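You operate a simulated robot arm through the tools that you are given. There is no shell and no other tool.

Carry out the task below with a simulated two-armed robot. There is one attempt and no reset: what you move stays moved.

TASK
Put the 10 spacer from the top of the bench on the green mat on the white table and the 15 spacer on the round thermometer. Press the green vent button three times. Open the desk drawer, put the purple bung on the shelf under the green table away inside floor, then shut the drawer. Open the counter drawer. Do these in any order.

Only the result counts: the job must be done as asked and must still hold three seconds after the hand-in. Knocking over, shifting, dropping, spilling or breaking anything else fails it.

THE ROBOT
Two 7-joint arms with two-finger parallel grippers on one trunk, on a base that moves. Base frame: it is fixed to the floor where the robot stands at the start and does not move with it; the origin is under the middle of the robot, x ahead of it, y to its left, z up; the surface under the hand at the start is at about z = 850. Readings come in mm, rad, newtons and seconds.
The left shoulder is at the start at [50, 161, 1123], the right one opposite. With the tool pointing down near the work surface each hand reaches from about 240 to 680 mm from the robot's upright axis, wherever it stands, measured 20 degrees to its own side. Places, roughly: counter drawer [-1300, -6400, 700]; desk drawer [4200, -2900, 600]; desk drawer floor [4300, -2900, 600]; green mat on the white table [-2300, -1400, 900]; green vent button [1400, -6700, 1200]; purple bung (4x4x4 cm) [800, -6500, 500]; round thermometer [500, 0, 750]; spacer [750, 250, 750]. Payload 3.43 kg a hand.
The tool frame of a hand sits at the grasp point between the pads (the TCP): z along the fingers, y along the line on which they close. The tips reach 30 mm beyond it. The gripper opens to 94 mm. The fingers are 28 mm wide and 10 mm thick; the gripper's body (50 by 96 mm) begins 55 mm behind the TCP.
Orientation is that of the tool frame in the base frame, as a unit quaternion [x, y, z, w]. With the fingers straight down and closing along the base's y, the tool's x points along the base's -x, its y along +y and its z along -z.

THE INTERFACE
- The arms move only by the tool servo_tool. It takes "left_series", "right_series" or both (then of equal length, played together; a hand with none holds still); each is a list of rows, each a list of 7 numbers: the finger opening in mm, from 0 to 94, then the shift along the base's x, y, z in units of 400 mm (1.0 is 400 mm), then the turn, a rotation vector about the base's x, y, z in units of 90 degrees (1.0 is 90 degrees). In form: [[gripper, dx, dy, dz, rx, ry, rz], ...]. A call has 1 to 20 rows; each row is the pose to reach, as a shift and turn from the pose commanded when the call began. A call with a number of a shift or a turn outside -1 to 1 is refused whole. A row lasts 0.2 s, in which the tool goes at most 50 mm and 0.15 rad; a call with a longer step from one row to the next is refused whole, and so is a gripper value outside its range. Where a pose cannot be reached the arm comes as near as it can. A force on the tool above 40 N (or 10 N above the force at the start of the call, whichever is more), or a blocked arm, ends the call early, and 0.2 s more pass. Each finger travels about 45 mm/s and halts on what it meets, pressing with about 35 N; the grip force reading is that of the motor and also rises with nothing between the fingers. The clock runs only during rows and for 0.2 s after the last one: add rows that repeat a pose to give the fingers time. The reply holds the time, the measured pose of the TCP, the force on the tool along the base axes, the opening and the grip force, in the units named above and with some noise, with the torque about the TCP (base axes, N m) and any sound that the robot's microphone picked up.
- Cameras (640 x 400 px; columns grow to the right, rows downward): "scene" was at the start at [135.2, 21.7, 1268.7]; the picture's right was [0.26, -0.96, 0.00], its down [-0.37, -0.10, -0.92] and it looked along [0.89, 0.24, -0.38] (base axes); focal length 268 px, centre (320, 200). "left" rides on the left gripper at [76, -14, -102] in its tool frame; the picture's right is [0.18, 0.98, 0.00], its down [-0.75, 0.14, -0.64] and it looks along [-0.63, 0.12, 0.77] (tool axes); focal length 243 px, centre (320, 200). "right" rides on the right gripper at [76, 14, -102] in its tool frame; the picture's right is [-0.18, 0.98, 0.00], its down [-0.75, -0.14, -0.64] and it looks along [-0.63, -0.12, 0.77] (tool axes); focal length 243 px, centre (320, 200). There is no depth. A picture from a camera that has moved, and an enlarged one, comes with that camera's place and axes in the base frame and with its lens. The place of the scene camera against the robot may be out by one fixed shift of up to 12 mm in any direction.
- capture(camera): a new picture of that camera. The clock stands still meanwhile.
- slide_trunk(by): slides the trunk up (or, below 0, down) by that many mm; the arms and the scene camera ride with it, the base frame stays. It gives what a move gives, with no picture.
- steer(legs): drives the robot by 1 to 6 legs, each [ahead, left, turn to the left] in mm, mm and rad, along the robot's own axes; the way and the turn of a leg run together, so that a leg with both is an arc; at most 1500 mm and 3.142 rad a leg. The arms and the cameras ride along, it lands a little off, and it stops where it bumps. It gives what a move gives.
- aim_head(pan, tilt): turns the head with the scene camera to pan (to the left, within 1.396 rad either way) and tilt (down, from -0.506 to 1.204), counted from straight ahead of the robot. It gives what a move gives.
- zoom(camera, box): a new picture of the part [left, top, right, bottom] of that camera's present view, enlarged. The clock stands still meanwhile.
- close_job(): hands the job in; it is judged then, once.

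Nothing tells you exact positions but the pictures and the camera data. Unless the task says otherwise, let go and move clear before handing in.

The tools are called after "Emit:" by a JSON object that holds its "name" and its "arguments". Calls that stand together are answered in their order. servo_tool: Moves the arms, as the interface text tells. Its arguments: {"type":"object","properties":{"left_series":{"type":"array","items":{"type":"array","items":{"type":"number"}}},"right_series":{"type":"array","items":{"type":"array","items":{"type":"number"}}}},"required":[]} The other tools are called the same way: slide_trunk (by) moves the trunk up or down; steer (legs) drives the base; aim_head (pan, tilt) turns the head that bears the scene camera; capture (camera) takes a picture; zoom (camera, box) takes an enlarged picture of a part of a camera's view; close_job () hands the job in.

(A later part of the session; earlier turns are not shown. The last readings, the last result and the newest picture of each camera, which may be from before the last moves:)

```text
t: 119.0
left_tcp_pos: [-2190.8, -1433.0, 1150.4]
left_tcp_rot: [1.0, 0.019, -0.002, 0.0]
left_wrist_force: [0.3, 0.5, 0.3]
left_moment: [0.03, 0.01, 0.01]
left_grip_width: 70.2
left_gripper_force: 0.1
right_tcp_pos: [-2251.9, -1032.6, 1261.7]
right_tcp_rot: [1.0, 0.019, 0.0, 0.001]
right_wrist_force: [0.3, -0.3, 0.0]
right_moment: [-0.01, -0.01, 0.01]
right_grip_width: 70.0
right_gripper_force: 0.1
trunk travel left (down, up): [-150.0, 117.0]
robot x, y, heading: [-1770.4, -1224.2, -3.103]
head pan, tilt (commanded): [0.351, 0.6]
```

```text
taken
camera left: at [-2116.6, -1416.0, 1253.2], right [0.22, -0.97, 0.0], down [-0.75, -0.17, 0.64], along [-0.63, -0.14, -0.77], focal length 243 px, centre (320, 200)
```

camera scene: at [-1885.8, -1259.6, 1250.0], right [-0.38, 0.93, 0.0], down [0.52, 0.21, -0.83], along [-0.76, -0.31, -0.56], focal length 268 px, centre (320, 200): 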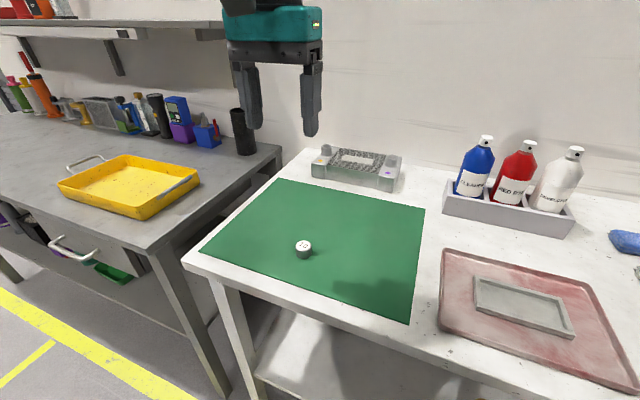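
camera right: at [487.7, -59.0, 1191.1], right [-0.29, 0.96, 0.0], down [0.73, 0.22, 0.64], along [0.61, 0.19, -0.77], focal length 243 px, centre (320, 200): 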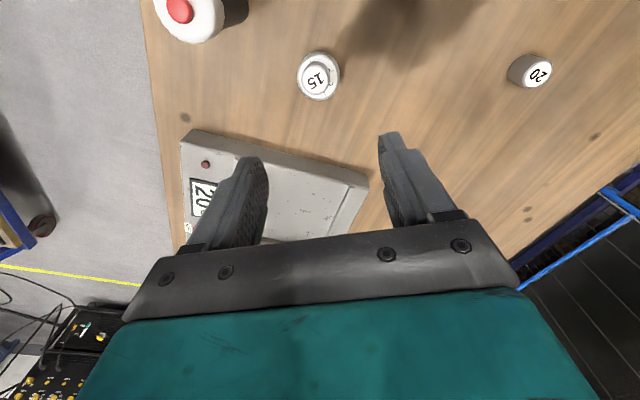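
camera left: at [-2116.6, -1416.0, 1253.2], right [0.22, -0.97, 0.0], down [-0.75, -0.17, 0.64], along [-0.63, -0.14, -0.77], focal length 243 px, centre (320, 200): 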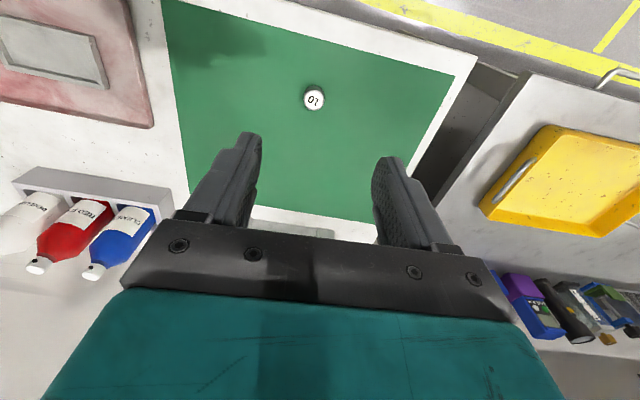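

The 10 spacer stands on the green mat. Next I back away, turn to face -y and look down the room toward the counter, green table and vent button.

Emit:
{"name": "steer", "arguments": {"legs": [[-450, 0, 0], [0, 0, 1.535]]}}

Emit:
{"name": "aim_head", "arguments": {"pan": 0.0, "tilt": 0.25}}

Emit:
{"name": "capture", "arguments": {"camera": "scene"}}

Emit:
{"name": "aim_head", "arguments": {"pan": 0.7, "tilt": 0.25}}

Emit:
{"name": "capture", "arguments": {"camera": "scene"}}

Emit:
{"name": "aim_head", "arguments": {"pan": -0.8, "tilt": 0.3}}

Emit:
{"name": "capture", "arguments": {"camera": "scene"}}

```text
t: 125.4
left_tcp_pos: [-1131.7, -1634.2, 1150.2]
left_tcp_rot: [0.709, 0.706, -0.002, 0.0]
left_wrist_force: [0.6, -0.1, 0.2]
left_moment: [0.0, 0.01, 0.01]
left_grip_width: 70.0
left_gripper_force: 0.1
right_tcp_pos: [-1534.7, -1676.2, 1261.4]
right_tcp_rot: [0.71, 0.704, 0.0, -0.001]
right_wrist_force: [-0.3, -0.8, -0.2]
right_moment: [-0.02, 0.01, 0.0]
right_grip_width: 69.9
right_gripper_force: 0.1
trunk travel left (down, up): [-150.0, 117.0]
robot x, y, heading: [-1326.4, -1204.0, -1.573]
head pan, tilt (commanded): [0.351, 0.6]
```

```text
t: 126.2
left_tcp_pos: [-1132.9, -1634.7, 1151.4]
left_tcp_rot: [0.71, 0.704, -0.002, 0.001]
left_wrist_force: [0.3, -0.3, -0.4]
left_moment: [0.01, -0.02, -0.02]
left_grip_width: 69.9
left_gripper_force: 0.0
right_tcp_pos: [-1536.5, -1677.0, 1261.7]
right_tcp_rot: [0.71, 0.704, 0.0, 0.001]
right_wrist_force: [-0.5, 0.1, -0.2]
right_moment: [0.0, 0.04, 0.0]
right_grip_width: 70.1
right_gripper_force: 0.2
trunk travel left (down, up): [-150.0, 117.0]
robot x, y, heading: [-1324.5, -1199.9, -1.582]
head pan, tilt (commanded): [0.0, 0.25]
```

```text
taken
camera scene: at [-1318.6, -1339.4, 1282.1], right [-1.0, 0.01, 0.0], down [0.0, 0.25, -0.97], along [-0.01, -0.97, -0.25], focal length 268 px, centre (320, 200)
```

scene: 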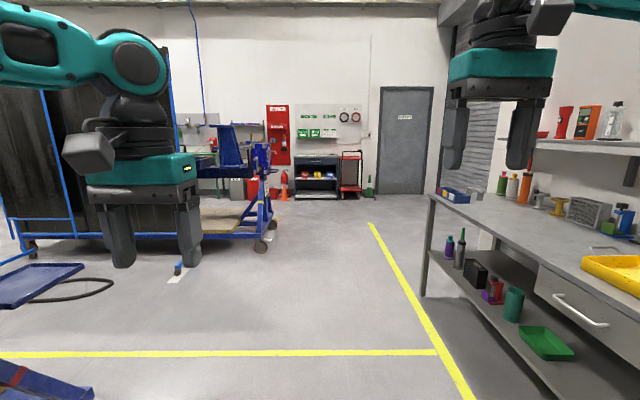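

```text
t: 127.3
left_tcp_pos: [-1132.6, -1635.2, 1151.5]
left_tcp_rot: [0.709, 0.705, -0.002, 0.0]
left_wrist_force: [-0.4, -0.3, -0.3]
left_moment: [0.0, -0.02, 0.0]
left_grip_width: 70.0
left_gripper_force: 0.0
right_tcp_pos: [-1534.9, -1675.1, 1261.6]
right_tcp_rot: [0.71, 0.704, 0.001, 0.001]
right_wrist_force: [-0.4, -0.1, -0.2]
right_moment: [-0.02, 0.0, 0.0]
right_grip_width: 70.0
right_gripper_force: 0.1
trunk travel left (down, up): [-150.0, 117.0]
robot x, y, heading: [-1325.7, -1203.4, -1.579]
head pan, tilt (commanded): [0.7, 0.25]
```

```text
taken
camera scene: at [-1258.4, -1318.0, 1282.2], right [-0.77, -0.64, 0.0], down [-0.16, 0.19, -0.97], along [0.62, -0.75, -0.25], focal length 268 px, centre (320, 200)
```

scene: 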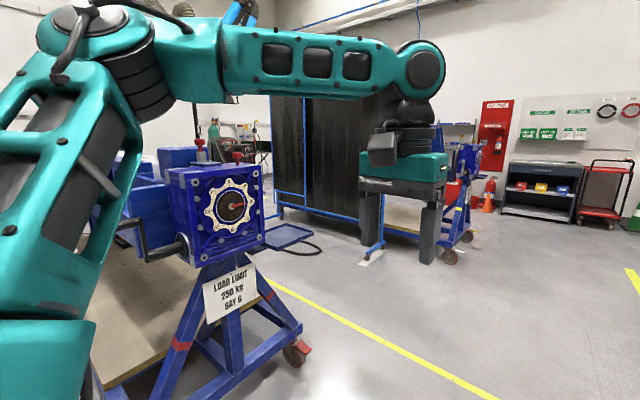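

```text
t: 128.9
left_tcp_pos: [-1133.1, -1635.6, 1151.7]
left_tcp_rot: [0.709, 0.705, -0.002, 0.001]
left_wrist_force: [-0.4, 0.9, 0.2]
left_moment: [0.01, 0.01, 0.03]
left_grip_width: 70.0
left_gripper_force: 0.0
right_tcp_pos: [-1535.7, -1675.8, 1260.4]
right_tcp_rot: [0.71, 0.704, 0.0, 0.0]
right_wrist_force: [-0.1, 0.9, -0.6]
right_moment: [-0.01, 0.02, -0.03]
right_grip_width: 69.8
right_gripper_force: 0.0
trunk travel left (down, up): [-150.0, 117.0]
robot x, y, heading: [-1322.3, -1201.1, -1.579]
head pan, tilt (commanded): [-0.799, 0.3]
```

```text
taken
camera scene: at [-1385.3, -1310.5, 1277.5], right [-0.69, 0.72, 0.0], down [0.21, 0.2, -0.96], along [-0.69, -0.66, -0.3], focal length 268 px, centre (320, 200)
```

scene: 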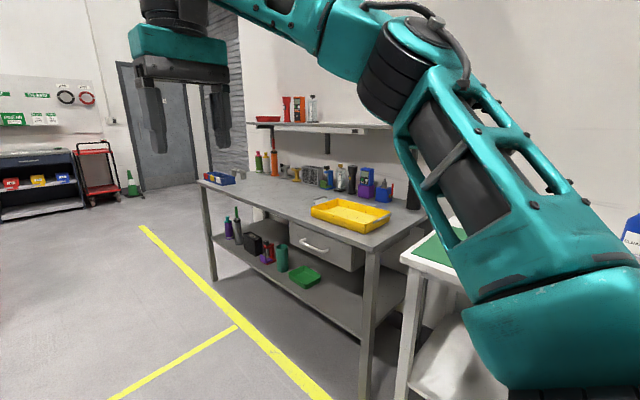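

The way south is a clear corridor along x≈-1380 between the tables on the right and carts on the left. I drive down it in stages.

Emit:
{"name": "steer", "arguments": {"legs": [[1500, -50, 0], [1300, 0, 0]]}}

Emit:
{"name": "aim_head", "arguments": {"pan": 0.0, "tilt": 0.25}}

Emit:
{"name": "capture", "arguments": {"camera": "scene"}}

Emit:
{"name": "aim_head", "arguments": {"pan": 0.8, "tilt": 0.25}}

Emit:
{"name": "capture", "arguments": {"camera": "scene"}}

```text
refused: leg 1 is longer than a leg can be; nothing moved
```

```text
t: 130.0
left_tcp_pos: [-1132.6, -1633.6, 1148.9]
left_tcp_rot: [0.71, 0.705, -0.002, 0.001]
left_wrist_force: [0.2, -0.5, -0.1]
left_moment: [-0.02, -0.02, 0.0]
left_grip_width: 70.0
left_gripper_force: 0.1
right_tcp_pos: [-1534.5, -1676.5, 1260.8]
right_tcp_rot: [0.71, 0.704, 0.001, -0.001]
right_wrist_force: [0.0, 0.3, -0.3]
right_moment: [-0.01, 0.02, 0.02]
right_grip_width: 70.2
right_gripper_force: 0.0
trunk travel left (down, up): [-150.0, 117.0]
robot x, y, heading: [-1324.3, -1200.3, -1.583]
head pan, tilt (commanded): [0.0, 0.25]
```

```text
taken
camera scene: at [-1318.7, -1339.4, 1282.2], right [-1.0, 0.01, 0.0], down [0.0, 0.25, -0.97], along [-0.01, -0.97, -0.25], focal length 268 px, centre (320, 200)
```

scene: 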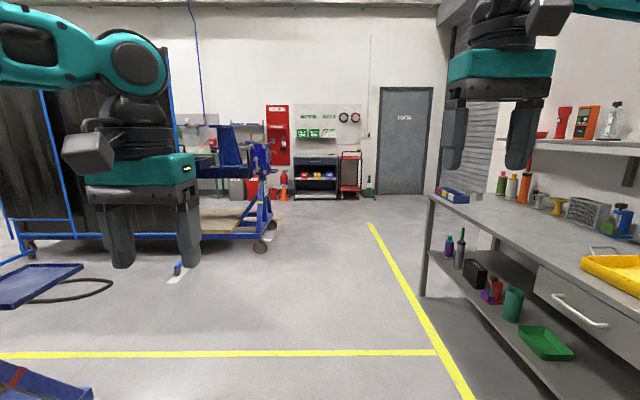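

```text
t: 131.2
left_tcp_pos: [-1131.7, -1633.8, 1150.9]
left_tcp_rot: [0.71, 0.704, -0.002, 0.001]
left_wrist_force: [-0.2, 0.0, -0.4]
left_moment: [0.01, -0.04, -0.06]
left_grip_width: 69.8
left_gripper_force: 0.1
right_tcp_pos: [-1535.9, -1677.0, 1262.1]
right_tcp_rot: [0.71, 0.704, 0.0, 0.001]
right_wrist_force: [-0.4, -0.3, 0.8]
right_moment: [-0.02, 0.0, 0.02]
right_grip_width: 70.3
right_gripper_force: 0.0
trunk travel left (down, up): [-150.0, 117.0]
robot x, y, heading: [-1321.0, -1205.4, -1.582]
head pan, tilt (commanded): [0.799, 0.25]
```

```text
taken
camera scene: at [-1251.5, -1311.7, 1282.2], right [-0.7, -0.71, 0.0], down [-0.18, 0.17, -0.97], along [0.69, -0.68, -0.25], focal length 268 px, centre (320, 200)
```

scene: 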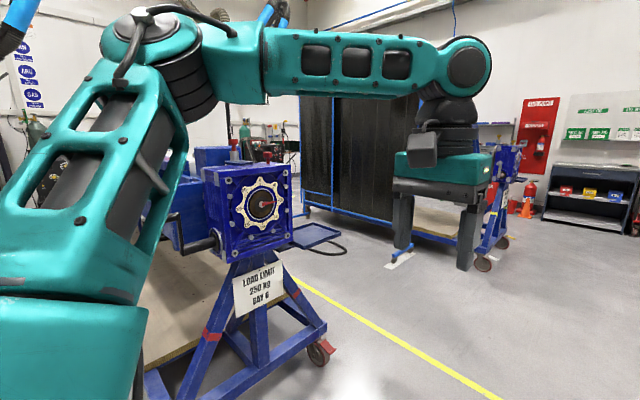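

Emit:
{"name": "steer", "arguments": {"legs": [[1400, -50, 0], [1400, 0, 0]]}}

Emit:
{"name": "aim_head", "arguments": {"pan": 0.0, "tilt": 0.3}}

Emit:
{"name": "capture", "arguments": {"camera": "scene"}}

Emit:
{"name": "aim_head", "arguments": {"pan": 0.8, "tilt": 0.25}}

Emit:
{"name": "capture", "arguments": {"camera": "scene"}}

```text
t: 144.7
left_tcp_pos: [-1158.7, -4425.5, 1150.5]
left_tcp_rot: [0.711, 0.704, -0.001, 0.0]
left_wrist_force: [-0.7, 0.4, -0.1]
left_moment: [-0.01, 0.0, 0.02]
left_grip_width: 70.3
left_gripper_force: 0.1
right_tcp_pos: [-1562.2, -4466.5, 1260.5]
right_tcp_rot: [0.711, 0.703, 0.001, 0.001]
right_wrist_force: [-0.3, -0.4, 0.6]
right_moment: [0.02, -0.01, 0.01]
right_grip_width: 70.0
right_gripper_force: 0.0
trunk travel left (down, up): [-150.0, 117.0]
robot x, y, heading: [-1348.3, -3992.3, -1.588]
head pan, tilt (commanded): [0.799, 0.25]
```

```text
t: 145.8
left_tcp_pos: [-1160.2, -4425.8, 1150.7]
left_tcp_rot: [0.711, 0.704, -0.002, 0.001]
left_wrist_force: [0.6, -0.2, 0.0]
left_moment: [0.0, -0.01, -0.04]
left_grip_width: 70.3
left_gripper_force: 0.1
right_tcp_pos: [-1562.1, -4465.7, 1261.1]
right_tcp_rot: [0.712, 0.702, 0.0, 0.001]
right_wrist_force: [0.1, -0.6, -0.1]
right_moment: [0.0, 0.03, 0.0]
right_grip_width: 70.0
right_gripper_force: 0.0
trunk travel left (down, up): [-150.0, 117.0]
robot x, y, heading: [-1350.9, -3993.4, -1.58]
head pan, tilt (commanded): [0.0, 0.3]
```

```text
taken
camera scene: at [-1344.4, -4129.8, 1277.5], right [-1.0, 0.01, 0.0], down [0.0, 0.3, -0.96], along [-0.01, -0.96, -0.3], focal length 268 px, centre (320, 200)
```

scene: 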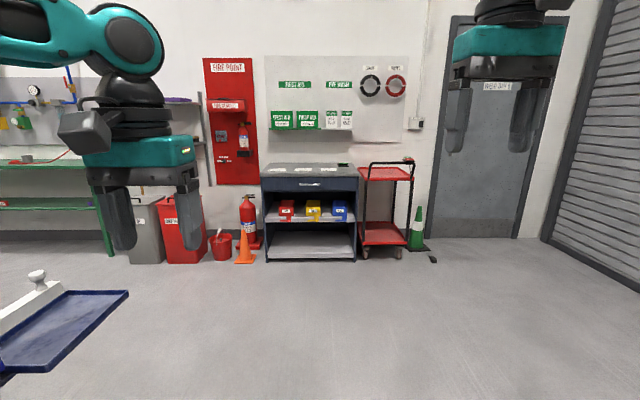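

```text
t: 146.9
left_tcp_pos: [-1158.2, -4424.3, 1150.6]
left_tcp_rot: [0.711, 0.703, -0.002, 0.0]
left_wrist_force: [-0.1, -0.2, -0.9]
left_moment: [0.01, 0.03, -0.05]
left_grip_width: 69.8
left_gripper_force: 0.1
right_tcp_pos: [-1561.3, -4465.5, 1261.1]
right_tcp_rot: [0.711, 0.703, 0.0, 0.0]
right_wrist_force: [-0.3, -0.5, -0.1]
right_moment: [0.01, -0.01, 0.0]
right_grip_width: 70.1
right_gripper_force: 0.0
trunk travel left (down, up): [-150.0, 117.0]
robot x, y, heading: [-1352.7, -3995.3, -1.585]
head pan, tilt (commanded): [0.799, 0.25]
```

```text
taken
camera scene: at [-1277.3, -4102.5, 1282.2], right [-0.71, -0.71, 0.0], down [-0.17, 0.17, -0.97], along [0.69, -0.68, -0.25], focal length 268 px, centre (320, 200)
```

scene: 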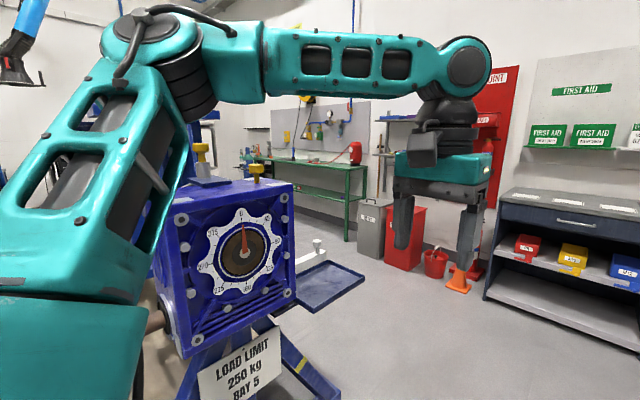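

The counter drawer handle is ahead at about [-1285, -6390, 720]. I drive up so the right hand faces it, and look closer.

Emit:
{"name": "steer", "arguments": {"legs": [[1450, 0, 0], [0, 265, 0.015]]}}

Emit:
{"name": "aim_head", "arguments": {"pan": -0.1, "tilt": 0.5}}

Emit:
{"name": "capture", "arguments": {"camera": "scene"}}

Emit:
{"name": "aim_head", "arguments": {"pan": 1.1, "tilt": 0.4}}

Emit:
{"name": "capture", "arguments": {"camera": "scene"}}

```text
t: 156.6
left_tcp_pos: [-867.7, -5851.8, 1150.9]
left_tcp_rot: [0.693, 0.721, -0.003, 0.0]
left_wrist_force: [0.3, 0.1, 0.1]
left_moment: [-0.04, 0.03, 0.02]
left_grip_width: 70.1
left_gripper_force: 0.0
right_tcp_pos: [-1268.9, -5912.3, 1263.1]
right_tcp_rot: [0.694, 0.72, 0.0, 0.0]
right_wrist_force: [-1.3, -0.2, 0.1]
right_moment: [0.03, 0.0, 0.02]
right_grip_width: 69.9
right_gripper_force: 0.0
trunk travel left (down, up): [-150.0, 117.0]
robot x, y, heading: [-1078.6, -5431.6, -1.53]
head pan, tilt (commanded): [0.799, 0.25]
```

```text
t: 157.8
left_tcp_pos: [-869.4, -5851.1, 1150.5]
left_tcp_rot: [0.693, 0.721, -0.002, 0.0]
left_wrist_force: [0.9, 0.4, 0.6]
left_moment: [0.02, -0.03, 0.01]
left_grip_width: 69.7
left_gripper_force: 0.2
right_tcp_pos: [-1269.7, -5911.1, 1261.2]
right_tcp_rot: [0.694, 0.72, 0.0, 0.0]
right_wrist_force: [-0.7, -0.3, 0.1]
right_moment: [0.01, 0.01, 0.0]
right_grip_width: 69.9
right_gripper_force: 0.1
trunk travel left (down, up): [-150.0, 117.0]
robot x, y, heading: [-1081.3, -5429.2, -1.531]
head pan, tilt (commanded): [-0.099, 0.499]
```

```text
taken
camera scene: at [-1078.0, -5563.5, 1259.1], right [-1.0, 0.06, 0.0], down [0.03, 0.48, -0.88], along [-0.05, -0.88, -0.48], focal length 268 px, centre (320, 200)
```

scene: 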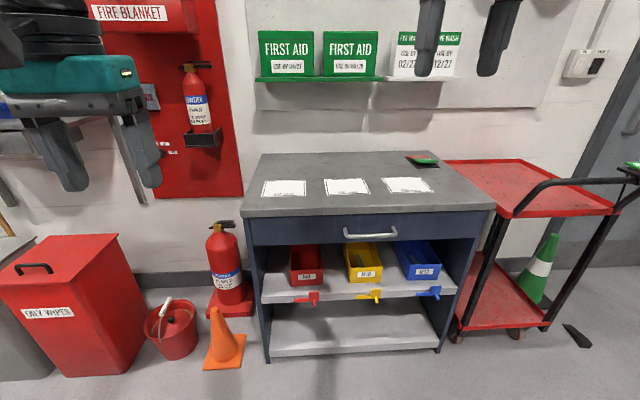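

```text
t: 159.2
left_tcp_pos: [-868.7, -5851.3, 1150.4]
left_tcp_rot: [0.693, 0.721, -0.002, 0.001]
left_wrist_force: [1.0, 0.2, 0.4]
left_moment: [-0.04, -0.02, 0.04]
left_grip_width: 70.2
left_gripper_force: 0.2
right_tcp_pos: [-1269.0, -5912.5, 1261.8]
right_tcp_rot: [0.694, 0.72, 0.001, 0.0]
right_wrist_force: [0.1, -0.5, -0.2]
right_moment: [0.03, -0.03, 0.02]
right_grip_width: 70.0
right_gripper_force: 0.0
trunk travel left (down, up): [-150.0, 117.0]
robot x, y, heading: [-1080.3, -5426.7, -1.535]
head pan, tilt (commanded): [1.1, 0.4]
```

```text
taken
camera scene: at [-988.5, -5511.6, 1268.2], right [-0.42, -0.91, 0.0], down [-0.35, 0.16, -0.92], along [0.84, -0.39, -0.39], focal length 268 px, centre (320, 200)
```

scene: 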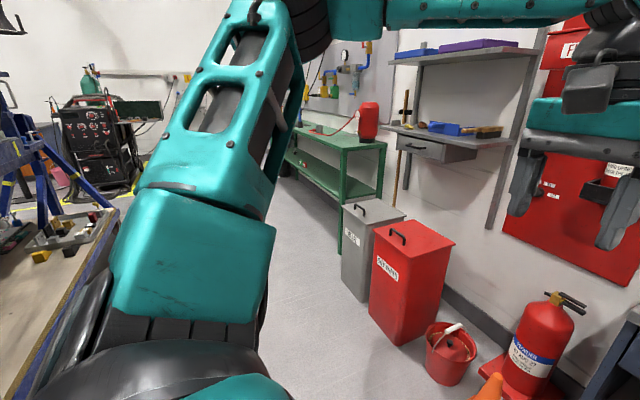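

Emit:
{"name": "aim_head", "arguments": {"pan": -0.2, "tilt": 0.6}}

Emit:
{"name": "zoom", "arguments": {"camera": "scene", "box": [200, 130, 440, 280]}}

Emit:
{"name": "capture", "arguments": {"camera": "right"}}

```text
t: 160.7
left_tcp_pos: [-867.6, -5852.0, 1151.1]
left_tcp_rot: [0.692, 0.722, -0.002, 0.0]
left_wrist_force: [-0.4, 0.0, -0.1]
left_moment: [0.01, 0.04, 0.0]
left_grip_width: 70.0
left_gripper_force: 0.0
right_tcp_pos: [-1268.8, -5913.0, 1261.9]
right_tcp_rot: [0.694, 0.72, 0.001, 0.0]
right_wrist_force: [-0.5, 1.3, 0.3]
right_moment: [0.01, 0.0, 0.02]
right_grip_width: 69.9
right_gripper_force: 0.0
trunk travel left (down, up): [-150.0, 117.0]
robot x, y, heading: [-1073.9, -5430.3, -1.528]
head pan, tilt (commanded): [-0.201, 0.6]
```

```text
2.67 times, centred on (320, 205) of scene
camera zoom: at [-1086.7, -5559.9, 1250.0], right [-0.99, 0.16, 0.0], down [0.09, 0.56, -0.83], along [-0.13, -0.81, -0.56], focal length 714 px, centre (320, 187)
```

zoom: 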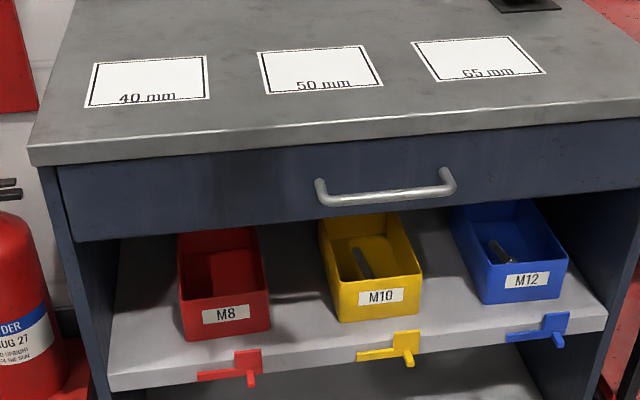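

```text
taken
camera right: at [-1257.5, -5835.9, 1365.1], right [0.99, -0.15, 0.0], down [-0.11, -0.76, 0.64], along [-0.09, -0.64, -0.77], focal length 243 px, centre (320, 200)
```

right: 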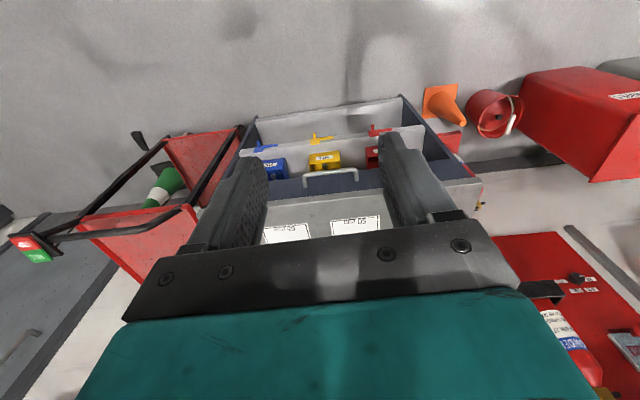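

The handle is a horizontal bar pull at about [-1282, -6232, 762]. I lower the trunk, then turn the right hand so the fingers point forward and close vertically on the bar.

Emit:
{"name": "slide_trunk", "arguments": {"by": -150}}

Emit:
{"name": "servo_tool", "arguments": {"right_series": [[70, 0, -0.015, -0.045, -0.048, -0.048, -0.048], [70, 0, -0.03, -0.09, -0.096, -0.096, -0.096], [70, 0, -0.045, -0.135, -0.144, -0.144, -0.144], [70, 0, -0.06, -0.18, -0.192, -0.192, -0.192], [70, 0, -0.075, -0.225, -0.241, -0.241, -0.241], [70, 0, -0.09, -0.27, -0.289, -0.289, -0.289], [70, 0, -0.105, -0.315, -0.337, -0.337, -0.337], [70, 0, -0.12, -0.36, -0.385, -0.385, -0.385], [70, 0, -0.135, -0.405, -0.433, -0.433, -0.433], [70, 0, -0.15, -0.45, -0.481, -0.481, -0.481], [70, 0, -0.165, -0.495, -0.529, -0.529, -0.529], [70, 0, -0.18, -0.54, -0.577, -0.577, -0.577], [70, 0, -0.195, -0.585, -0.626, -0.626, -0.626], [70, 0, -0.21, -0.63, -0.674, -0.674, -0.674], [70, 0, -0.225, -0.675, -0.722, -0.722, -0.722], [70, 0, -0.24, -0.72, -0.77, -0.77, -0.77]]}}

Emit:
{"name": "capture", "arguments": {"camera": "right"}}

Emit:
{"name": "capture", "arguments": {"camera": "scene"}}

```text
t: 162.5
left_tcp_pos: [-868.5, -5851.8, 1002.0]
left_tcp_rot: [0.693, 0.721, -0.002, 0.001]
left_wrist_force: [-1.2, 0.0, 1.3]
left_moment: [0.03, -0.04, 0.01]
left_grip_width: 70.0
left_gripper_force: 0.1
right_tcp_pos: [-1269.7, -5912.2, 1112.3]
right_tcp_rot: [0.694, 0.72, 0.0, 0.0]
right_wrist_force: [-0.5, -0.4, -0.1]
right_moment: [-0.02, 0.01, 0.0]
right_grip_width: 70.1
right_gripper_force: 0.1
trunk travel left (down, up): [0.0, 267.0]
robot x, y, heading: [-1082.1, -5429.9, -1.531]
head pan, tilt (commanded): [-0.201, 0.6]
```

```text
t: 165.9
left_tcp_pos: [-868.9, -5851.1, 1001.2]
left_tcp_rot: [0.693, 0.721, -0.002, 0.0]
left_wrist_force: [0.7, -0.1, -0.5]
left_moment: [0.03, 0.0, -0.04]
left_grip_width: 70.2
left_gripper_force: 0.0
right_tcp_pos: [-1269.4, -5986.0, 885.2]
right_tcp_rot: [0.777, 0.2, -0.011, 0.596]
right_wrist_force: [-0.9, 0.3, -0.1]
right_moment: [-0.01, -0.04, -0.01]
right_grip_width: 70.0
right_gripper_force: 0.1
right hand out of reach, approached as far as the arm can: row 13, 14, 15, 16
trunk travel left (down, up): [0.0, 267.0]
robot x, y, heading: [-1080.2, -5433.2, -1.535]
head pan, tilt (commanded): [-0.201, 0.6]
```

```text
taken
camera right: at [-1216.3, -5872.1, 910.3], right [0.15, -0.26, 0.95], down [-0.88, 0.4, 0.25], along [-0.45, -0.88, -0.17], focal length 243 px, centre (320, 200)
```

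right: 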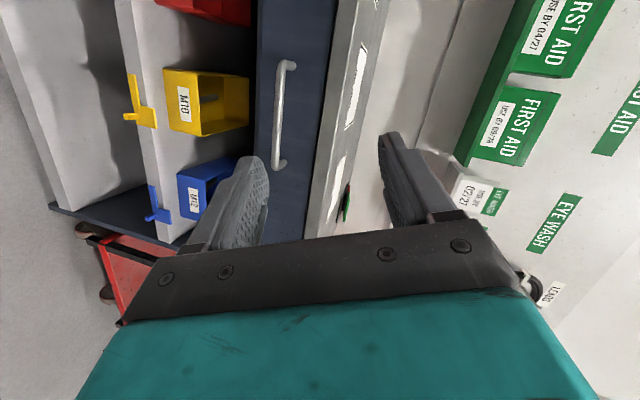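

```text
taken
camera scene: at [-1086.8, -5559.9, 1100.0], right [-0.99, 0.16, 0.0], down [0.09, 0.56, -0.83], along [-0.13, -0.81, -0.56], focal length 268 px, centre (320, 200)
```

scene: 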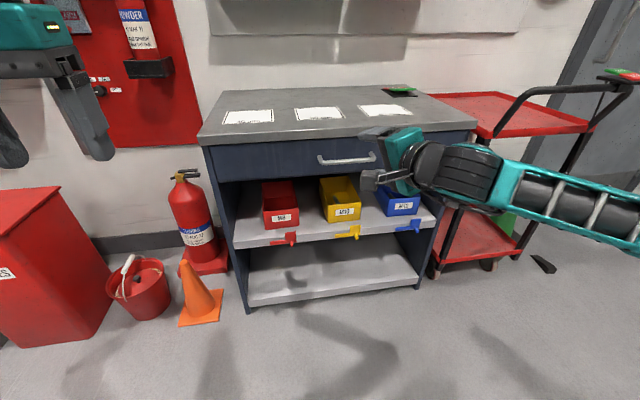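

The arm hit a limit just short of the full turn because the hand is too near the body; extending it forward should help. I move it toward the handle, stopping well short.

Emit:
{"name": "servo_tool", "arguments": {"right_series": [[70, 0, -0.05, -0.02, 0, 0, 0], [70, 0, -0.1, -0.04, 0, 0, 0], [70, 0, -0.15, -0.07, 0, 0, 0], [70, 0, -0.2, -0.1, 0, 0, 0], [70, 0, -0.25, -0.12, 0, 0, 0], [70, 0, -0.25, -0.12, 0, 0, 0], [70, 0, -0.25, -0.12, 0, 0, 0]]}}

Emit:
{"name": "capture", "arguments": {"camera": "right"}}

Emit:
{"name": "capture", "arguments": {"camera": "scene"}}

```text
t: 167.5
left_tcp_pos: [-868.4, -5852.0, 1000.1]
left_tcp_rot: [0.693, 0.721, -0.002, 0.0]
left_wrist_force: [0.2, -0.7, 0.0]
left_moment: [0.02, 0.01, -0.02]
left_grip_width: 70.2
left_gripper_force: 0.1
right_tcp_pos: [-1269.9, -6085.7, 839.7]
right_tcp_rot: [0.778, 0.2, -0.011, 0.596]
right_wrist_force: [0.1, 1.0, 0.8]
right_moment: [0.0, 0.01, 0.0]
right_grip_width: 70.1
right_gripper_force: 0.0
trunk travel left (down, up): [0.0, 267.0]
robot x, y, heading: [-1076.9, -5428.8, -1.534]
head pan, tilt (commanded): [-0.201, 0.6]
```

```text
taken
camera right: at [-1216.0, -5971.6, 863.6], right [0.15, -0.26, 0.95], down [-0.88, 0.4, 0.25], along [-0.45, -0.88, -0.17], focal length 243 px, centre (320, 200)
```

right: 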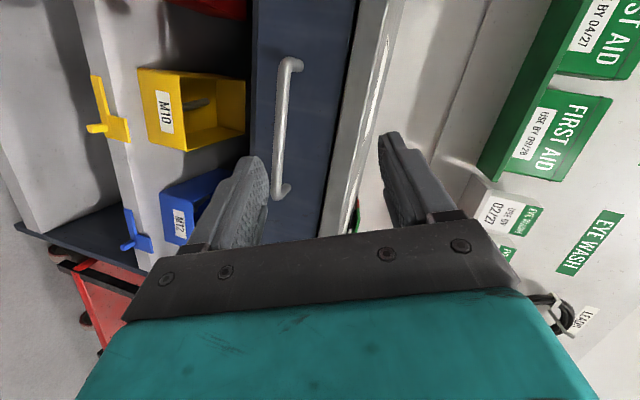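

```text
taken
camera scene: at [-1086.8, -5559.9, 1100.0], right [-0.99, 0.16, 0.0], down [0.09, 0.56, -0.83], along [-0.13, -0.81, -0.56], focal length 268 px, centre (320, 200)
```

scene: 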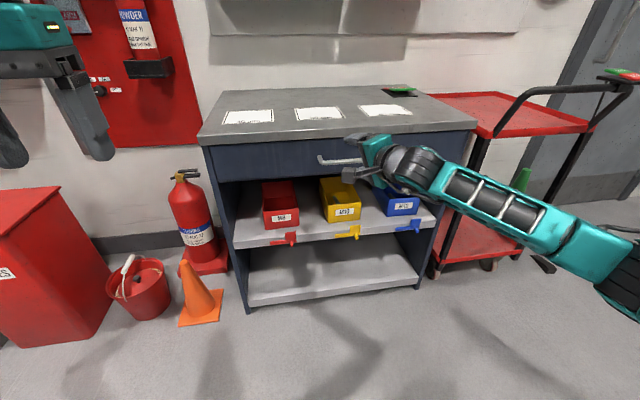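

Emit:
{"name": "servo_tool", "arguments": {"right_series": [[70, 0, 0, -0.01, -0.033, -0.038, -0.034], [70, 0, 0, -0.02, -0.066, -0.077, -0.069], [70, 0, 0, -0.04, -0.098, -0.115, -0.103], [70, 0, 0, -0.06, -0.131, -0.154, -0.138], [70, 0, 0, -0.08, -0.164, -0.192, -0.172], [70, 0, 0, -0.1, -0.164, -0.192, -0.172], [70, 0, 0, -0.1, -0.164, -0.192, -0.172]]}}

Emit:
{"name": "capture", "arguments": {"camera": "right"}}

Emit:
{"name": "capture", "arguments": {"camera": "scene"}}

```text
t: 169.1
left_tcp_pos: [-868.6, -5850.8, 1001.0]
left_tcp_rot: [0.693, 0.721, -0.001, 0.001]
left_wrist_force: [-0.4, -0.7, -0.1]
left_moment: [0.01, 0.04, 0.0]
left_grip_width: 69.8
left_gripper_force: 0.0
right_tcp_pos: [-1269.9, -6085.7, 838.5]
right_tcp_rot: [0.773, 0.18, -0.01, 0.608]
right_wrist_force: [-1.1, 0.6, 0.4]
right_moment: [-0.02, 0.01, 0.02]
right_grip_width: 69.8
right_gripper_force: 0.1
right hand out of reach, approached as far as the arm can: row 2, 3, 4, 5, 6, 7
trunk travel left (down, up): [0.0, 267.0]
robot x, y, heading: [-1085.0, -5430.7, -1.53]
head pan, tilt (commanded): [-0.201, 0.6]
```

```text
taken
camera right: at [-1213.8, -5971.9, 860.4], right [0.11, -0.24, 0.96], down [-0.88, 0.43, 0.21], along [-0.47, -0.87, -0.16], focal length 243 px, centre (320, 200)
```

right: 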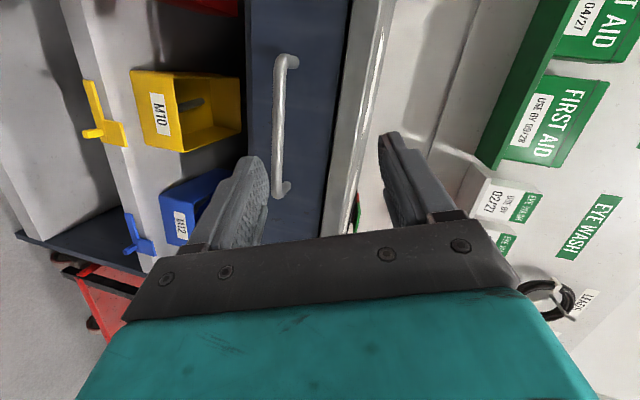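

```text
taken
camera scene: at [-1086.8, -5559.9, 1100.0], right [-0.99, 0.16, 0.0], down [0.09, 0.56, -0.83], along [-0.13, -0.81, -0.56], focal length 268 px, centre (320, 200)
```

scene: 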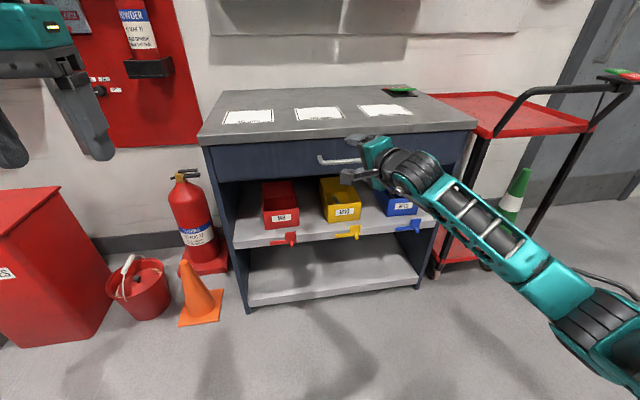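

Roll in this direction is limited near 60°. I try the opposite roll (camera to the other side), going through the neutral forward pose.

Emit:
{"name": "servo_tool", "arguments": {"right_series": [[70, 0, 0.01, 0, -0.023, 0.082, 0], [70, 0, 0.02, 0, -0.046, 0.163, 0], [70, 0, 0.03, 0, -0.069, 0.245, 0], [70, 0, 0.04, 0, -0.092, 0.327, 0], [70, 0, 0.05, 0, -0.115, 0.409, 0], [70, 0, 0.05, 0, -0.138, 0.49, 0], [70, 0, 0.05, 0, -0.161, 0.572, 0], [70, 0, 0.05, 0, -0.184, 0.654, 0], [70, 0, 0.05, 0, -0.207, 0.735, 0], [70, 0, 0.05, 0, -0.23, 0.817, 0], [70, 0, 0.05, 0, -0.23, 0.817, 0]]}}

Emit:
{"name": "servo_tool", "arguments": {"right_series": [[70, 0, 0, 0, 0, 0.083, 0], [70, 0, 0, 0, 0, 0.167, 0], [70, 0, 0, 0, 0, 0.25, 0], [70, 0, 0, 0, 0, 0.333, 0], [70, 0, 0, 0, 0, 0.417, 0], [70, 0, 0, 0, 0, 0.5, 0], [70, 0, 0, 0, 0, 0.583, 0], [70, 0, 0, 0, 0, 0.667, 0], [70, 0, 0, 0, 0, 0.75, 0], [70, 0, 0, 0, 0, 0.833, 0], [70, 0, 0, 0, 0, 0.917, 0], [70, 0, 0, 0, 0, 1.0, 0], [70, 0, 0, 0, 0, 1.0, 0]]}}

Emit:
{"name": "capture", "arguments": {"camera": "right"}}

Emit:
{"name": "capture", "arguments": {"camera": "scene"}}

```text
t: 170.3
left_tcp_pos: [-868.4, -5850.5, 1000.5]
left_tcp_rot: [0.693, 0.721, -0.002, 0.0]
left_wrist_force: [-1.0, 0.3, 0.7]
left_moment: [0.05, 0.01, 0.0]
left_grip_width: 70.0
left_gripper_force: 0.1
right_tcp_pos: [-1325.7, -6036.8, 851.6]
right_tcp_rot: [0.655, 0.327, -0.27, 0.626]
right_wrist_force: [0.6, 0.8, 0.9]
right_moment: [0.03, 0.03, -0.02]
right_grip_width: 70.0
right_gripper_force: 0.0
right hand out of reach, approached as far as the arm can: row 1, 2, 3, 4, 5
trunk travel left (down, up): [0.0, 267.0]
robot x, y, heading: [-1077.1, -5431.8, -1.534]
head pan, tilt (commanded): [-0.201, 0.6]
stopped in row 5 (right hand): the arm was blocked; the commanded pose is now the measured one
```

```text
t: 173.1
left_tcp_pos: [-868.5, -5849.5, 1001.7]
left_tcp_rot: [0.693, 0.721, -0.004, 0.001]
left_wrist_force: [0.8, 1.7, 0.8]
left_moment: [-0.09, 0.03, -0.02]
left_grip_width: 70.0
left_gripper_force: 0.1
right_tcp_pos: [-1448.6, -5956.0, 926.0]
right_tcp_rot: [0.269, 0.695, -0.627, 0.225]
right_wrist_force: [1.4, 0.2, -0.2]
right_moment: [0.03, 0.0, -0.04]
right_grip_width: 69.9
right_gripper_force: 0.0
right hand out of reach, approached as far as the arm can: row 1, 2, 3, 4, 5, 6, 7, 8, 9, 10, 11, 12, 13
trunk travel left (down, up): [0.0, 267.0]
robot x, y, heading: [-1081.6, -5429.0, -1.535]
head pan, tilt (commanded): [-0.201, 0.6]
```

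```text
taken
camera right: at [-1492.9, -5846.3, 878.1], right [0.78, 0.05, -0.62], down [0.49, 0.56, 0.67], along [0.38, -0.83, 0.41], focal length 243 px, centre (320, 200)
```

right: 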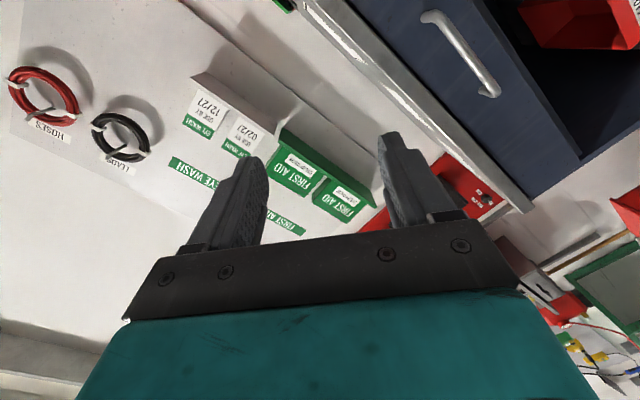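

```text
taken
camera scene: at [-1085.4, -5557.7, 1100.5], right [-0.99, 0.16, 0.0], down [0.09, 0.55, -0.83], along [-0.13, -0.82, -0.56], focal length 268 px, centre (320, 200)
```

scene: 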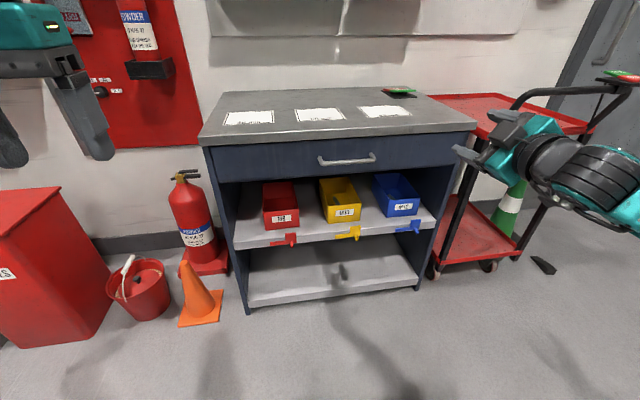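

Emit:
{"name": "servo_tool", "arguments": {"right_series": [[70, 0.06, -0.03, -0.03, 0, 0, 0], [70, 0.12, -0.06, -0.06, 0, 0, 0], [70, 0.18, -0.09, -0.09, 0, 0, 0], [70, 0.24, -0.12, -0.12, 0, 0, 0], [70, 0.3, -0.15, -0.15, 0, 0, 0], [70, 0.36, -0.18, -0.18, 0, 0, 0], [70, 0.42, -0.21, -0.21, 0, 0, 0], [70, 0.42, -0.21, -0.21, 0, 0, 0]]}}

Emit:
{"name": "capture", "arguments": {"camera": "scene"}}

```text
t: 174.9
left_tcp_pos: [-869.2, -5851.8, 1000.9]
left_tcp_rot: [0.693, 0.721, -0.003, 0.001]
left_wrist_force: [-0.9, -0.3, 0.5]
left_moment: [0.0, 0.03, 0.02]
left_grip_width: 69.9
left_gripper_force: 0.1
right_tcp_pos: [-1444.2, -5960.2, 923.3]
right_tcp_rot: [0.27, 0.697, -0.624, 0.227]
right_wrist_force: [-0.4, 0.3, 0.2]
right_moment: [-0.02, 0.0, 0.0]
right_grip_width: 69.9
right_gripper_force: 0.1
right hand out of reach, approached as far as the arm can: row 1, 2, 3, 4, 5, 6, 7, 8
trunk travel left (down, up): [0.0, 267.0]
robot x, y, heading: [-1078.5, -5426.7, -1.53]
head pan, tilt (commanded): [-0.201, 0.6]
```

```text
taken
camera scene: at [-1087.0, -5559.8, 1100.0], right [-0.99, 0.16, 0.0], down [0.09, 0.56, -0.83], along [-0.13, -0.81, -0.56], focal length 268 px, centre (320, 200)
```

scene: 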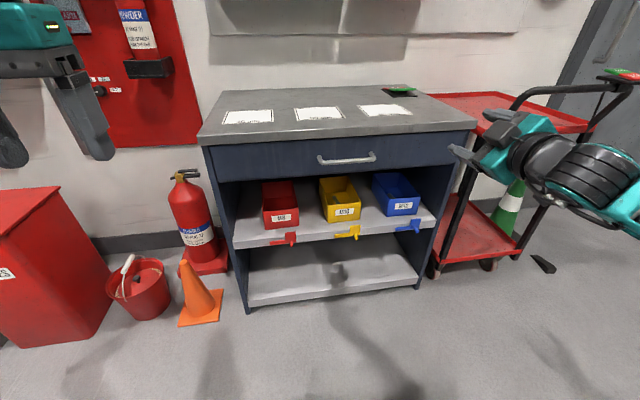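

That branch is a dead end, so I bring the hand back to the downward pose.

Emit:
{"name": "servo_tool", "arguments": {"right_series": [[70, 0.0, 0.0, 0.01, 0.062, -0.027, -0.029], [70, 0.0, 0.0, 0.02, 0.123, -0.055, -0.059], [70, 0.0, 0.0, 0.03, 0.185, -0.082, -0.088], [70, 0.0, 0.0, 0.04, 0.247, -0.11, -0.118], [70, 0.0, 0.0, 0.06, 0.309, -0.137, -0.147], [70, 0.05, 0.02, 0.08, 0.37, -0.165, -0.177], [70, 0.1, 0.04, 0.1, 0.432, -0.192, -0.206], [70, 0.15, 0.06, 0.12, 0.494, -0.22, -0.235], [70, 0.2, 0.08, 0.14, 0.556, -0.247, -0.265], [70, 0.25, 0.09, 0.16, 0.617, -0.274, -0.294], [70, 0.3, 0.1, 0.17, 0.679, -0.302, -0.324], [70, 0.35, 0.11, 0.18, 0.741, -0.329, -0.353], [70, 0.4, 0.12, 0.19, 0.803, -0.357, -0.383], [70, 0.435, 0.12, 0.19, 0.864, -0.384, -0.412], [70, 0.435, 0.12, 0.19, 0.864, -0.384, -0.412]]}}

Emit:
{"name": "capture", "arguments": {"camera": "scene"}}

```text
t: 178.1
left_tcp_pos: [-869.9, -5850.9, 1001.0]
left_tcp_rot: [0.693, 0.721, -0.001, 0.001]
left_wrist_force: [0.8, -0.3, -1.1]
left_moment: [-0.02, 0.02, 0.0]
left_grip_width: 69.9
left_gripper_force: 0.1
right_tcp_pos: [-1265.5, -5915.6, 1001.0]
right_tcp_rot: [0.693, 0.721, -0.002, -0.002]
right_wrist_force: [0.1, -0.1, -0.9]
right_moment: [0.0, -0.01, -0.04]
right_grip_width: 70.0
right_gripper_force: 0.1
trunk travel left (down, up): [0.0, 267.0]
robot x, y, heading: [-1083.7, -5433.0, -1.531]
head pan, tilt (commanded): [-0.201, 0.6]
```

```text
taken
camera scene: at [-1087.0, -5559.9, 1100.0], right [-0.99, 0.16, 0.0], down [0.09, 0.56, -0.83], along [-0.13, -0.81, -0.56], focal length 268 px, centre (320, 200)
```

scene: 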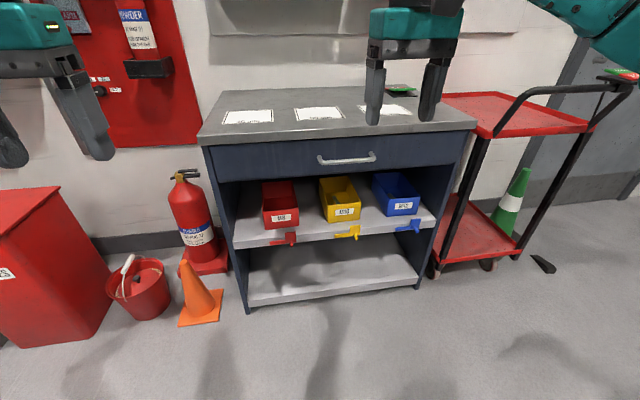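

Now I try a different order: first yaw the downward hand by 90° (so it closes front-to-back), then pitch the fingers forward as far as needed.

Emit:
{"name": "servo_tool", "arguments": {"right_series": [[70, 0, -0.01, 0, 0, 0, -0.083], [70, 0, -0.02, 0, 0, 0, -0.167], [70, 0, -0.03, 0, 0, 0, -0.25], [70, 0, -0.04, 0, 0, 0, -0.333], [70, 0, -0.05, 0, 0, 0, -0.417], [70, 0, -0.06, 0, 0, 0, -0.5], [70, 0, -0.07, 0, 0, 0, -0.583], [70, 0, -0.08, 0, 0, 0, -0.667], [70, 0, -0.09, 0, 0, 0, -0.75], [70, 0, -0.1, 0, 0, 0, -0.833], [70, 0, -0.11, 0, 0, 0, -0.917], [70, 0, -0.12, 0, 0, 0, -1.0], [70, 0, -0.12, 0, 0, 0, -1.0]]}}

Emit:
{"name": "capture", "arguments": {"camera": "scene"}}

```text
t: 180.9
left_tcp_pos: [-869.4, -5851.2, 1001.1]
left_tcp_rot: [0.694, 0.72, -0.001, 0.0]
left_wrist_force: [-0.4, -0.2, -1.3]
left_moment: [-0.03, -0.01, 0.0]
left_grip_width: 69.9
left_gripper_force: 0.0
right_tcp_pos: [-1266.3, -5961.2, 1000.9]
right_tcp_rot: [1.0, 0.019, -0.001, -0.003]
right_wrist_force: [1.3, 0.1, 0.0]
right_moment: [-0.03, 0.01, -0.01]
right_grip_width: 69.8
right_gripper_force: 0.1
trunk travel left (down, up): [0.0, 267.0]
robot x, y, heading: [-1079.5, -5429.5, -1.536]
head pan, tilt (commanded): [-0.201, 0.6]
```

```text
taken
camera scene: at [-1087.0, -5559.9, 1100.0], right [-0.99, 0.16, 0.0], down [0.09, 0.56, -0.83], along [-0.13, -0.81, -0.56], focal length 268 px, centre (320, 200)
```

scene: 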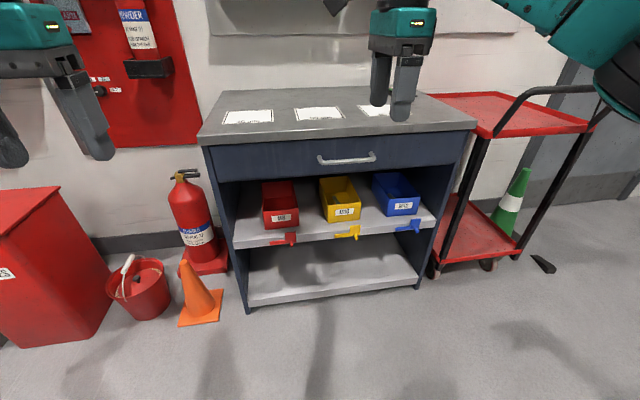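

Emit:
{"name": "servo_tool", "arguments": {"right_series": [[70, 0, -0.02, -0.03, -0.083, 0, 0], [70, 0, -0.04, -0.06, -0.167, 0, 0], [70, 0, -0.06, -0.09, -0.25, 0, 0], [70, 0, -0.08, -0.12, -0.333, 0, 0], [70, 0, -0.1, -0.15, -0.417, 0, 0], [70, 0, -0.12, -0.18, -0.5, 0, 0], [70, 0, -0.14, -0.21, -0.583, 0, 0], [70, 0, -0.16, -0.24, -0.667, 0, 0], [70, 0, -0.18, -0.27, -0.75, 0, 0], [70, 0, -0.2, -0.3, -0.833, 0, 0], [70, 0, -0.2, -0.3, -0.833, 0, 0]]}}

Emit:
{"name": "capture", "arguments": {"camera": "scene"}}

Emit:
{"name": "capture", "arguments": {"camera": "right"}}

```text
t: 183.3
left_tcp_pos: [-868.5, -5852.0, 1000.9]
left_tcp_rot: [0.693, 0.721, -0.002, 0.0]
left_wrist_force: [0.2, 0.3, 0.3]
left_moment: [0.0, 0.01, 0.02]
left_grip_width: 69.8
left_gripper_force: 0.0
right_tcp_pos: [-1266.5, -6037.9, 885.2]
right_tcp_rot: [0.815, 0.016, -0.012, 0.579]
right_wrist_force: [-0.1, 0.5, 0.1]
right_moment: [0.02, 0.0, -0.02]
right_grip_width: 69.9
right_gripper_force: 0.2
right hand out of reach, approached as far as the arm can: row 10, 11
trunk travel left (down, up): [0.0, 267.0]
robot x, y, heading: [-1079.2, -5433.0, -1.531]
head pan, tilt (commanded): [-0.201, 0.6]
```

```text
taken
camera scene: at [-1087.0, -5559.9, 1100.0], right [-0.99, 0.16, 0.0], down [0.09, 0.56, -0.83], along [-0.13, -0.81, -0.56], focal length 268 px, centre (320, 200)
```

scene: 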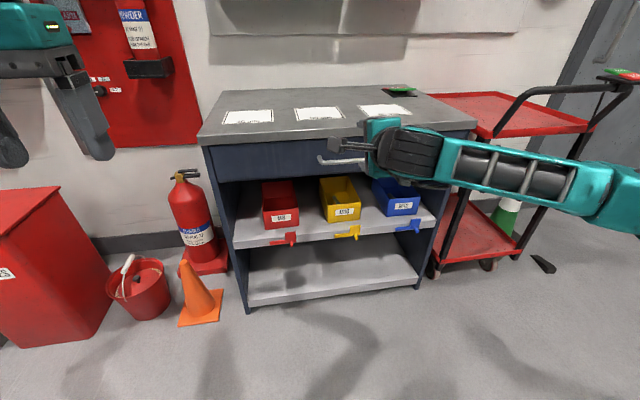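

```text
taken
camera right: at [-1189.3, -5944.9, 931.5], right [-0.14, -0.32, 0.93], down [-0.76, 0.64, 0.11], along [-0.64, -0.69, -0.34], focal length 243 px, centre (320, 200)
```

right: 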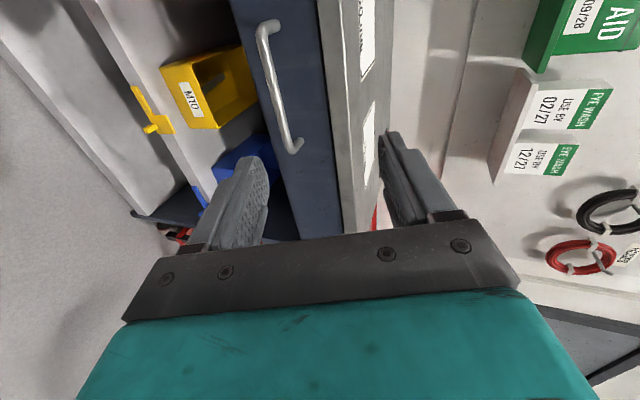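

The hand now points forward (19° below level) with the fingers closing vertically — just what the bar needs. I advance to about 60 mm short of the bar and re-measure.

Emit:
{"name": "servo_tool", "arguments": {"right_series": [[60, -0.004, -0.057, -0.044, 0, 0, 0], [60, -0.008, -0.114, -0.088, 0, 0, 0], [60, -0.012, -0.171, -0.131, 0, 0, 0], [60, -0.017, -0.228, -0.175, 0, 0, 0], [60, -0.021, -0.285, -0.219, 0, 0, 0], [60, -0.025, -0.3425, -0.2625, 0, 0, 0], [60, -0.025, -0.3425, -0.2625, 0, 0, 0]]}}

Emit:
{"name": "capture", "arguments": {"camera": "right"}}

Emit:
{"name": "zoom", "arguments": {"camera": "scene", "box": [240, 90, 440, 215]}}

```text
t: 184.9
left_tcp_pos: [-869.6, -5851.9, 1000.7]
left_tcp_rot: [0.693, 0.721, -0.002, 0.0]
left_wrist_force: [0.2, -0.5, 0.2]
left_moment: [0.01, -0.01, 0.01]
left_grip_width: 69.8
left_gripper_force: 0.1
right_tcp_pos: [-1312.0, -6141.4, 835.1]
right_tcp_rot: [0.816, 0.016, -0.013, 0.577]
right_wrist_force: [0.2, 0.8, -0.1]
right_moment: [-0.02, -0.03, -0.01]
right_grip_width: 60.1
right_gripper_force: 0.0
right hand out of reach, approached as far as the arm can: row 3, 4, 5, 6, 7
trunk travel left (down, up): [0.0, 267.0]
robot x, y, heading: [-1079.7, -5431.7, -1.532]
head pan, tilt (commanded): [-0.201, 0.6]
```

```text
taken
camera right: at [-1234.7, -6049.8, 880.0], right [-0.14, -0.33, 0.93], down [-0.76, 0.64, 0.11], along [-0.64, -0.69, -0.34], focal length 243 px, centre (320, 200)
```

right: 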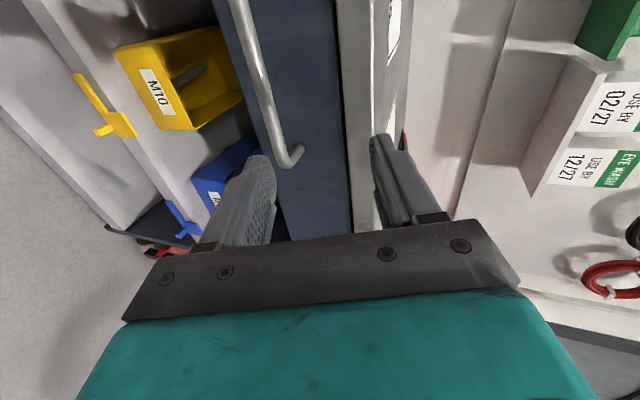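

```text
3.20 times, centred on (340, 152) of scene
camera zoom: at [-1087.0, -5559.9, 1100.0], right [-0.99, 0.16, 0.0], down [0.09, 0.56, -0.83], along [-0.13, -0.81, -0.56], focal length 856 px, centre (256, 352)
```

zoom: 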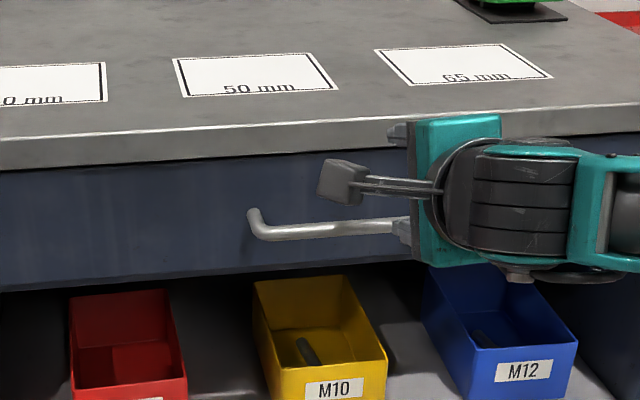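

The wrist limit pushes the hand outward, so the handle should be more to the robot's right. I retract the hand a little, shift the base left and nearer, then try again.

Emit:
{"name": "servo_tool", "arguments": {"right_series": [[60, 0, 0.1, 0.03, 0, 0, 0], [60, 0, 0.2, 0.06, 0, 0, 0], [60, 0, 0.3, 0.09, 0, 0, 0], [60, 0, 0.4, 0.1, 0, 0, 0], [60, 0, 0.4, 0.1, 0, 0, 0]]}}

Emit:
{"name": "steer", "arguments": {"legs": [[100, 200, -0.03]]}}

Emit:
{"name": "capture", "arguments": {"camera": "scene"}}

```text
t: 186.1
left_tcp_pos: [-867.7, -5851.0, 1000.5]
left_tcp_rot: [0.694, 0.72, -0.002, 0.001]
left_wrist_force: [-0.2, -0.2, 0.2]
left_moment: [0.0, -0.02, 0.03]
left_grip_width: 69.8
left_gripper_force: 0.0
right_tcp_pos: [-1311.4, -5984.1, 879.5]
right_tcp_rot: [0.817, 0.016, -0.012, 0.577]
right_wrist_force: [-0.4, -0.2, 0.8]
right_moment: [0.01, -0.01, 0.01]
right_grip_width: 60.1
right_gripper_force: 0.0
right hand out of reach, approached as far as the arm can: row 1, 2, 4, 5
trunk travel left (down, up): [0.0, 267.0]
robot x, y, heading: [-1081.7, -5428.0, -1.531]
head pan, tilt (commanded): [-0.201, 0.6]
```

```text
t: 188.4
left_tcp_pos: [-678.4, -5952.8, 1000.8]
left_tcp_rot: [0.704, 0.71, -0.002, 0.0]
left_wrist_force: [-0.5, 0.1, 0.2]
left_moment: [-0.01, 0.02, 0.01]
left_grip_width: 69.8
left_gripper_force: 0.0
right_tcp_pos: [-1126.3, -6072.2, 879.8]
right_tcp_rot: [0.817, 0.005, -0.02, 0.577]
right_wrist_force: [-0.1, -0.3, 0.6]
right_moment: [0.0, -0.01, -0.03]
right_grip_width: 59.9
right_gripper_force: 0.1
trunk travel left (down, up): [0.0, 267.0]
robot x, y, heading: [-878.8, -5525.0, -1.566]
head pan, tilt (commanded): [-0.201, 0.6]
```

```text
taken
camera scene: at [-888.0, -5654.7, 1100.0], right [-0.98, 0.19, 0.0], down [0.11, 0.55, -0.83], along [-0.16, -0.81, -0.56], focal length 268 px, centre (320, 200)
```

scene: 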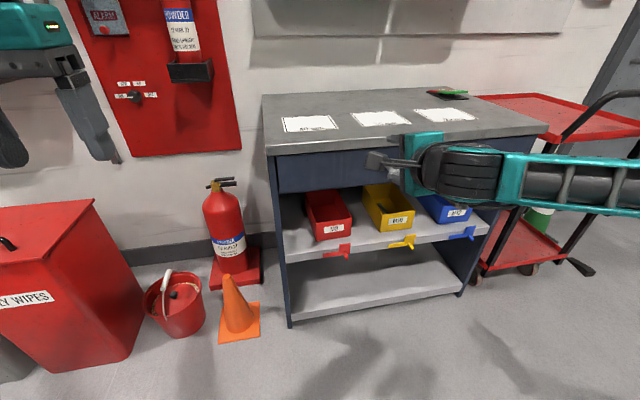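

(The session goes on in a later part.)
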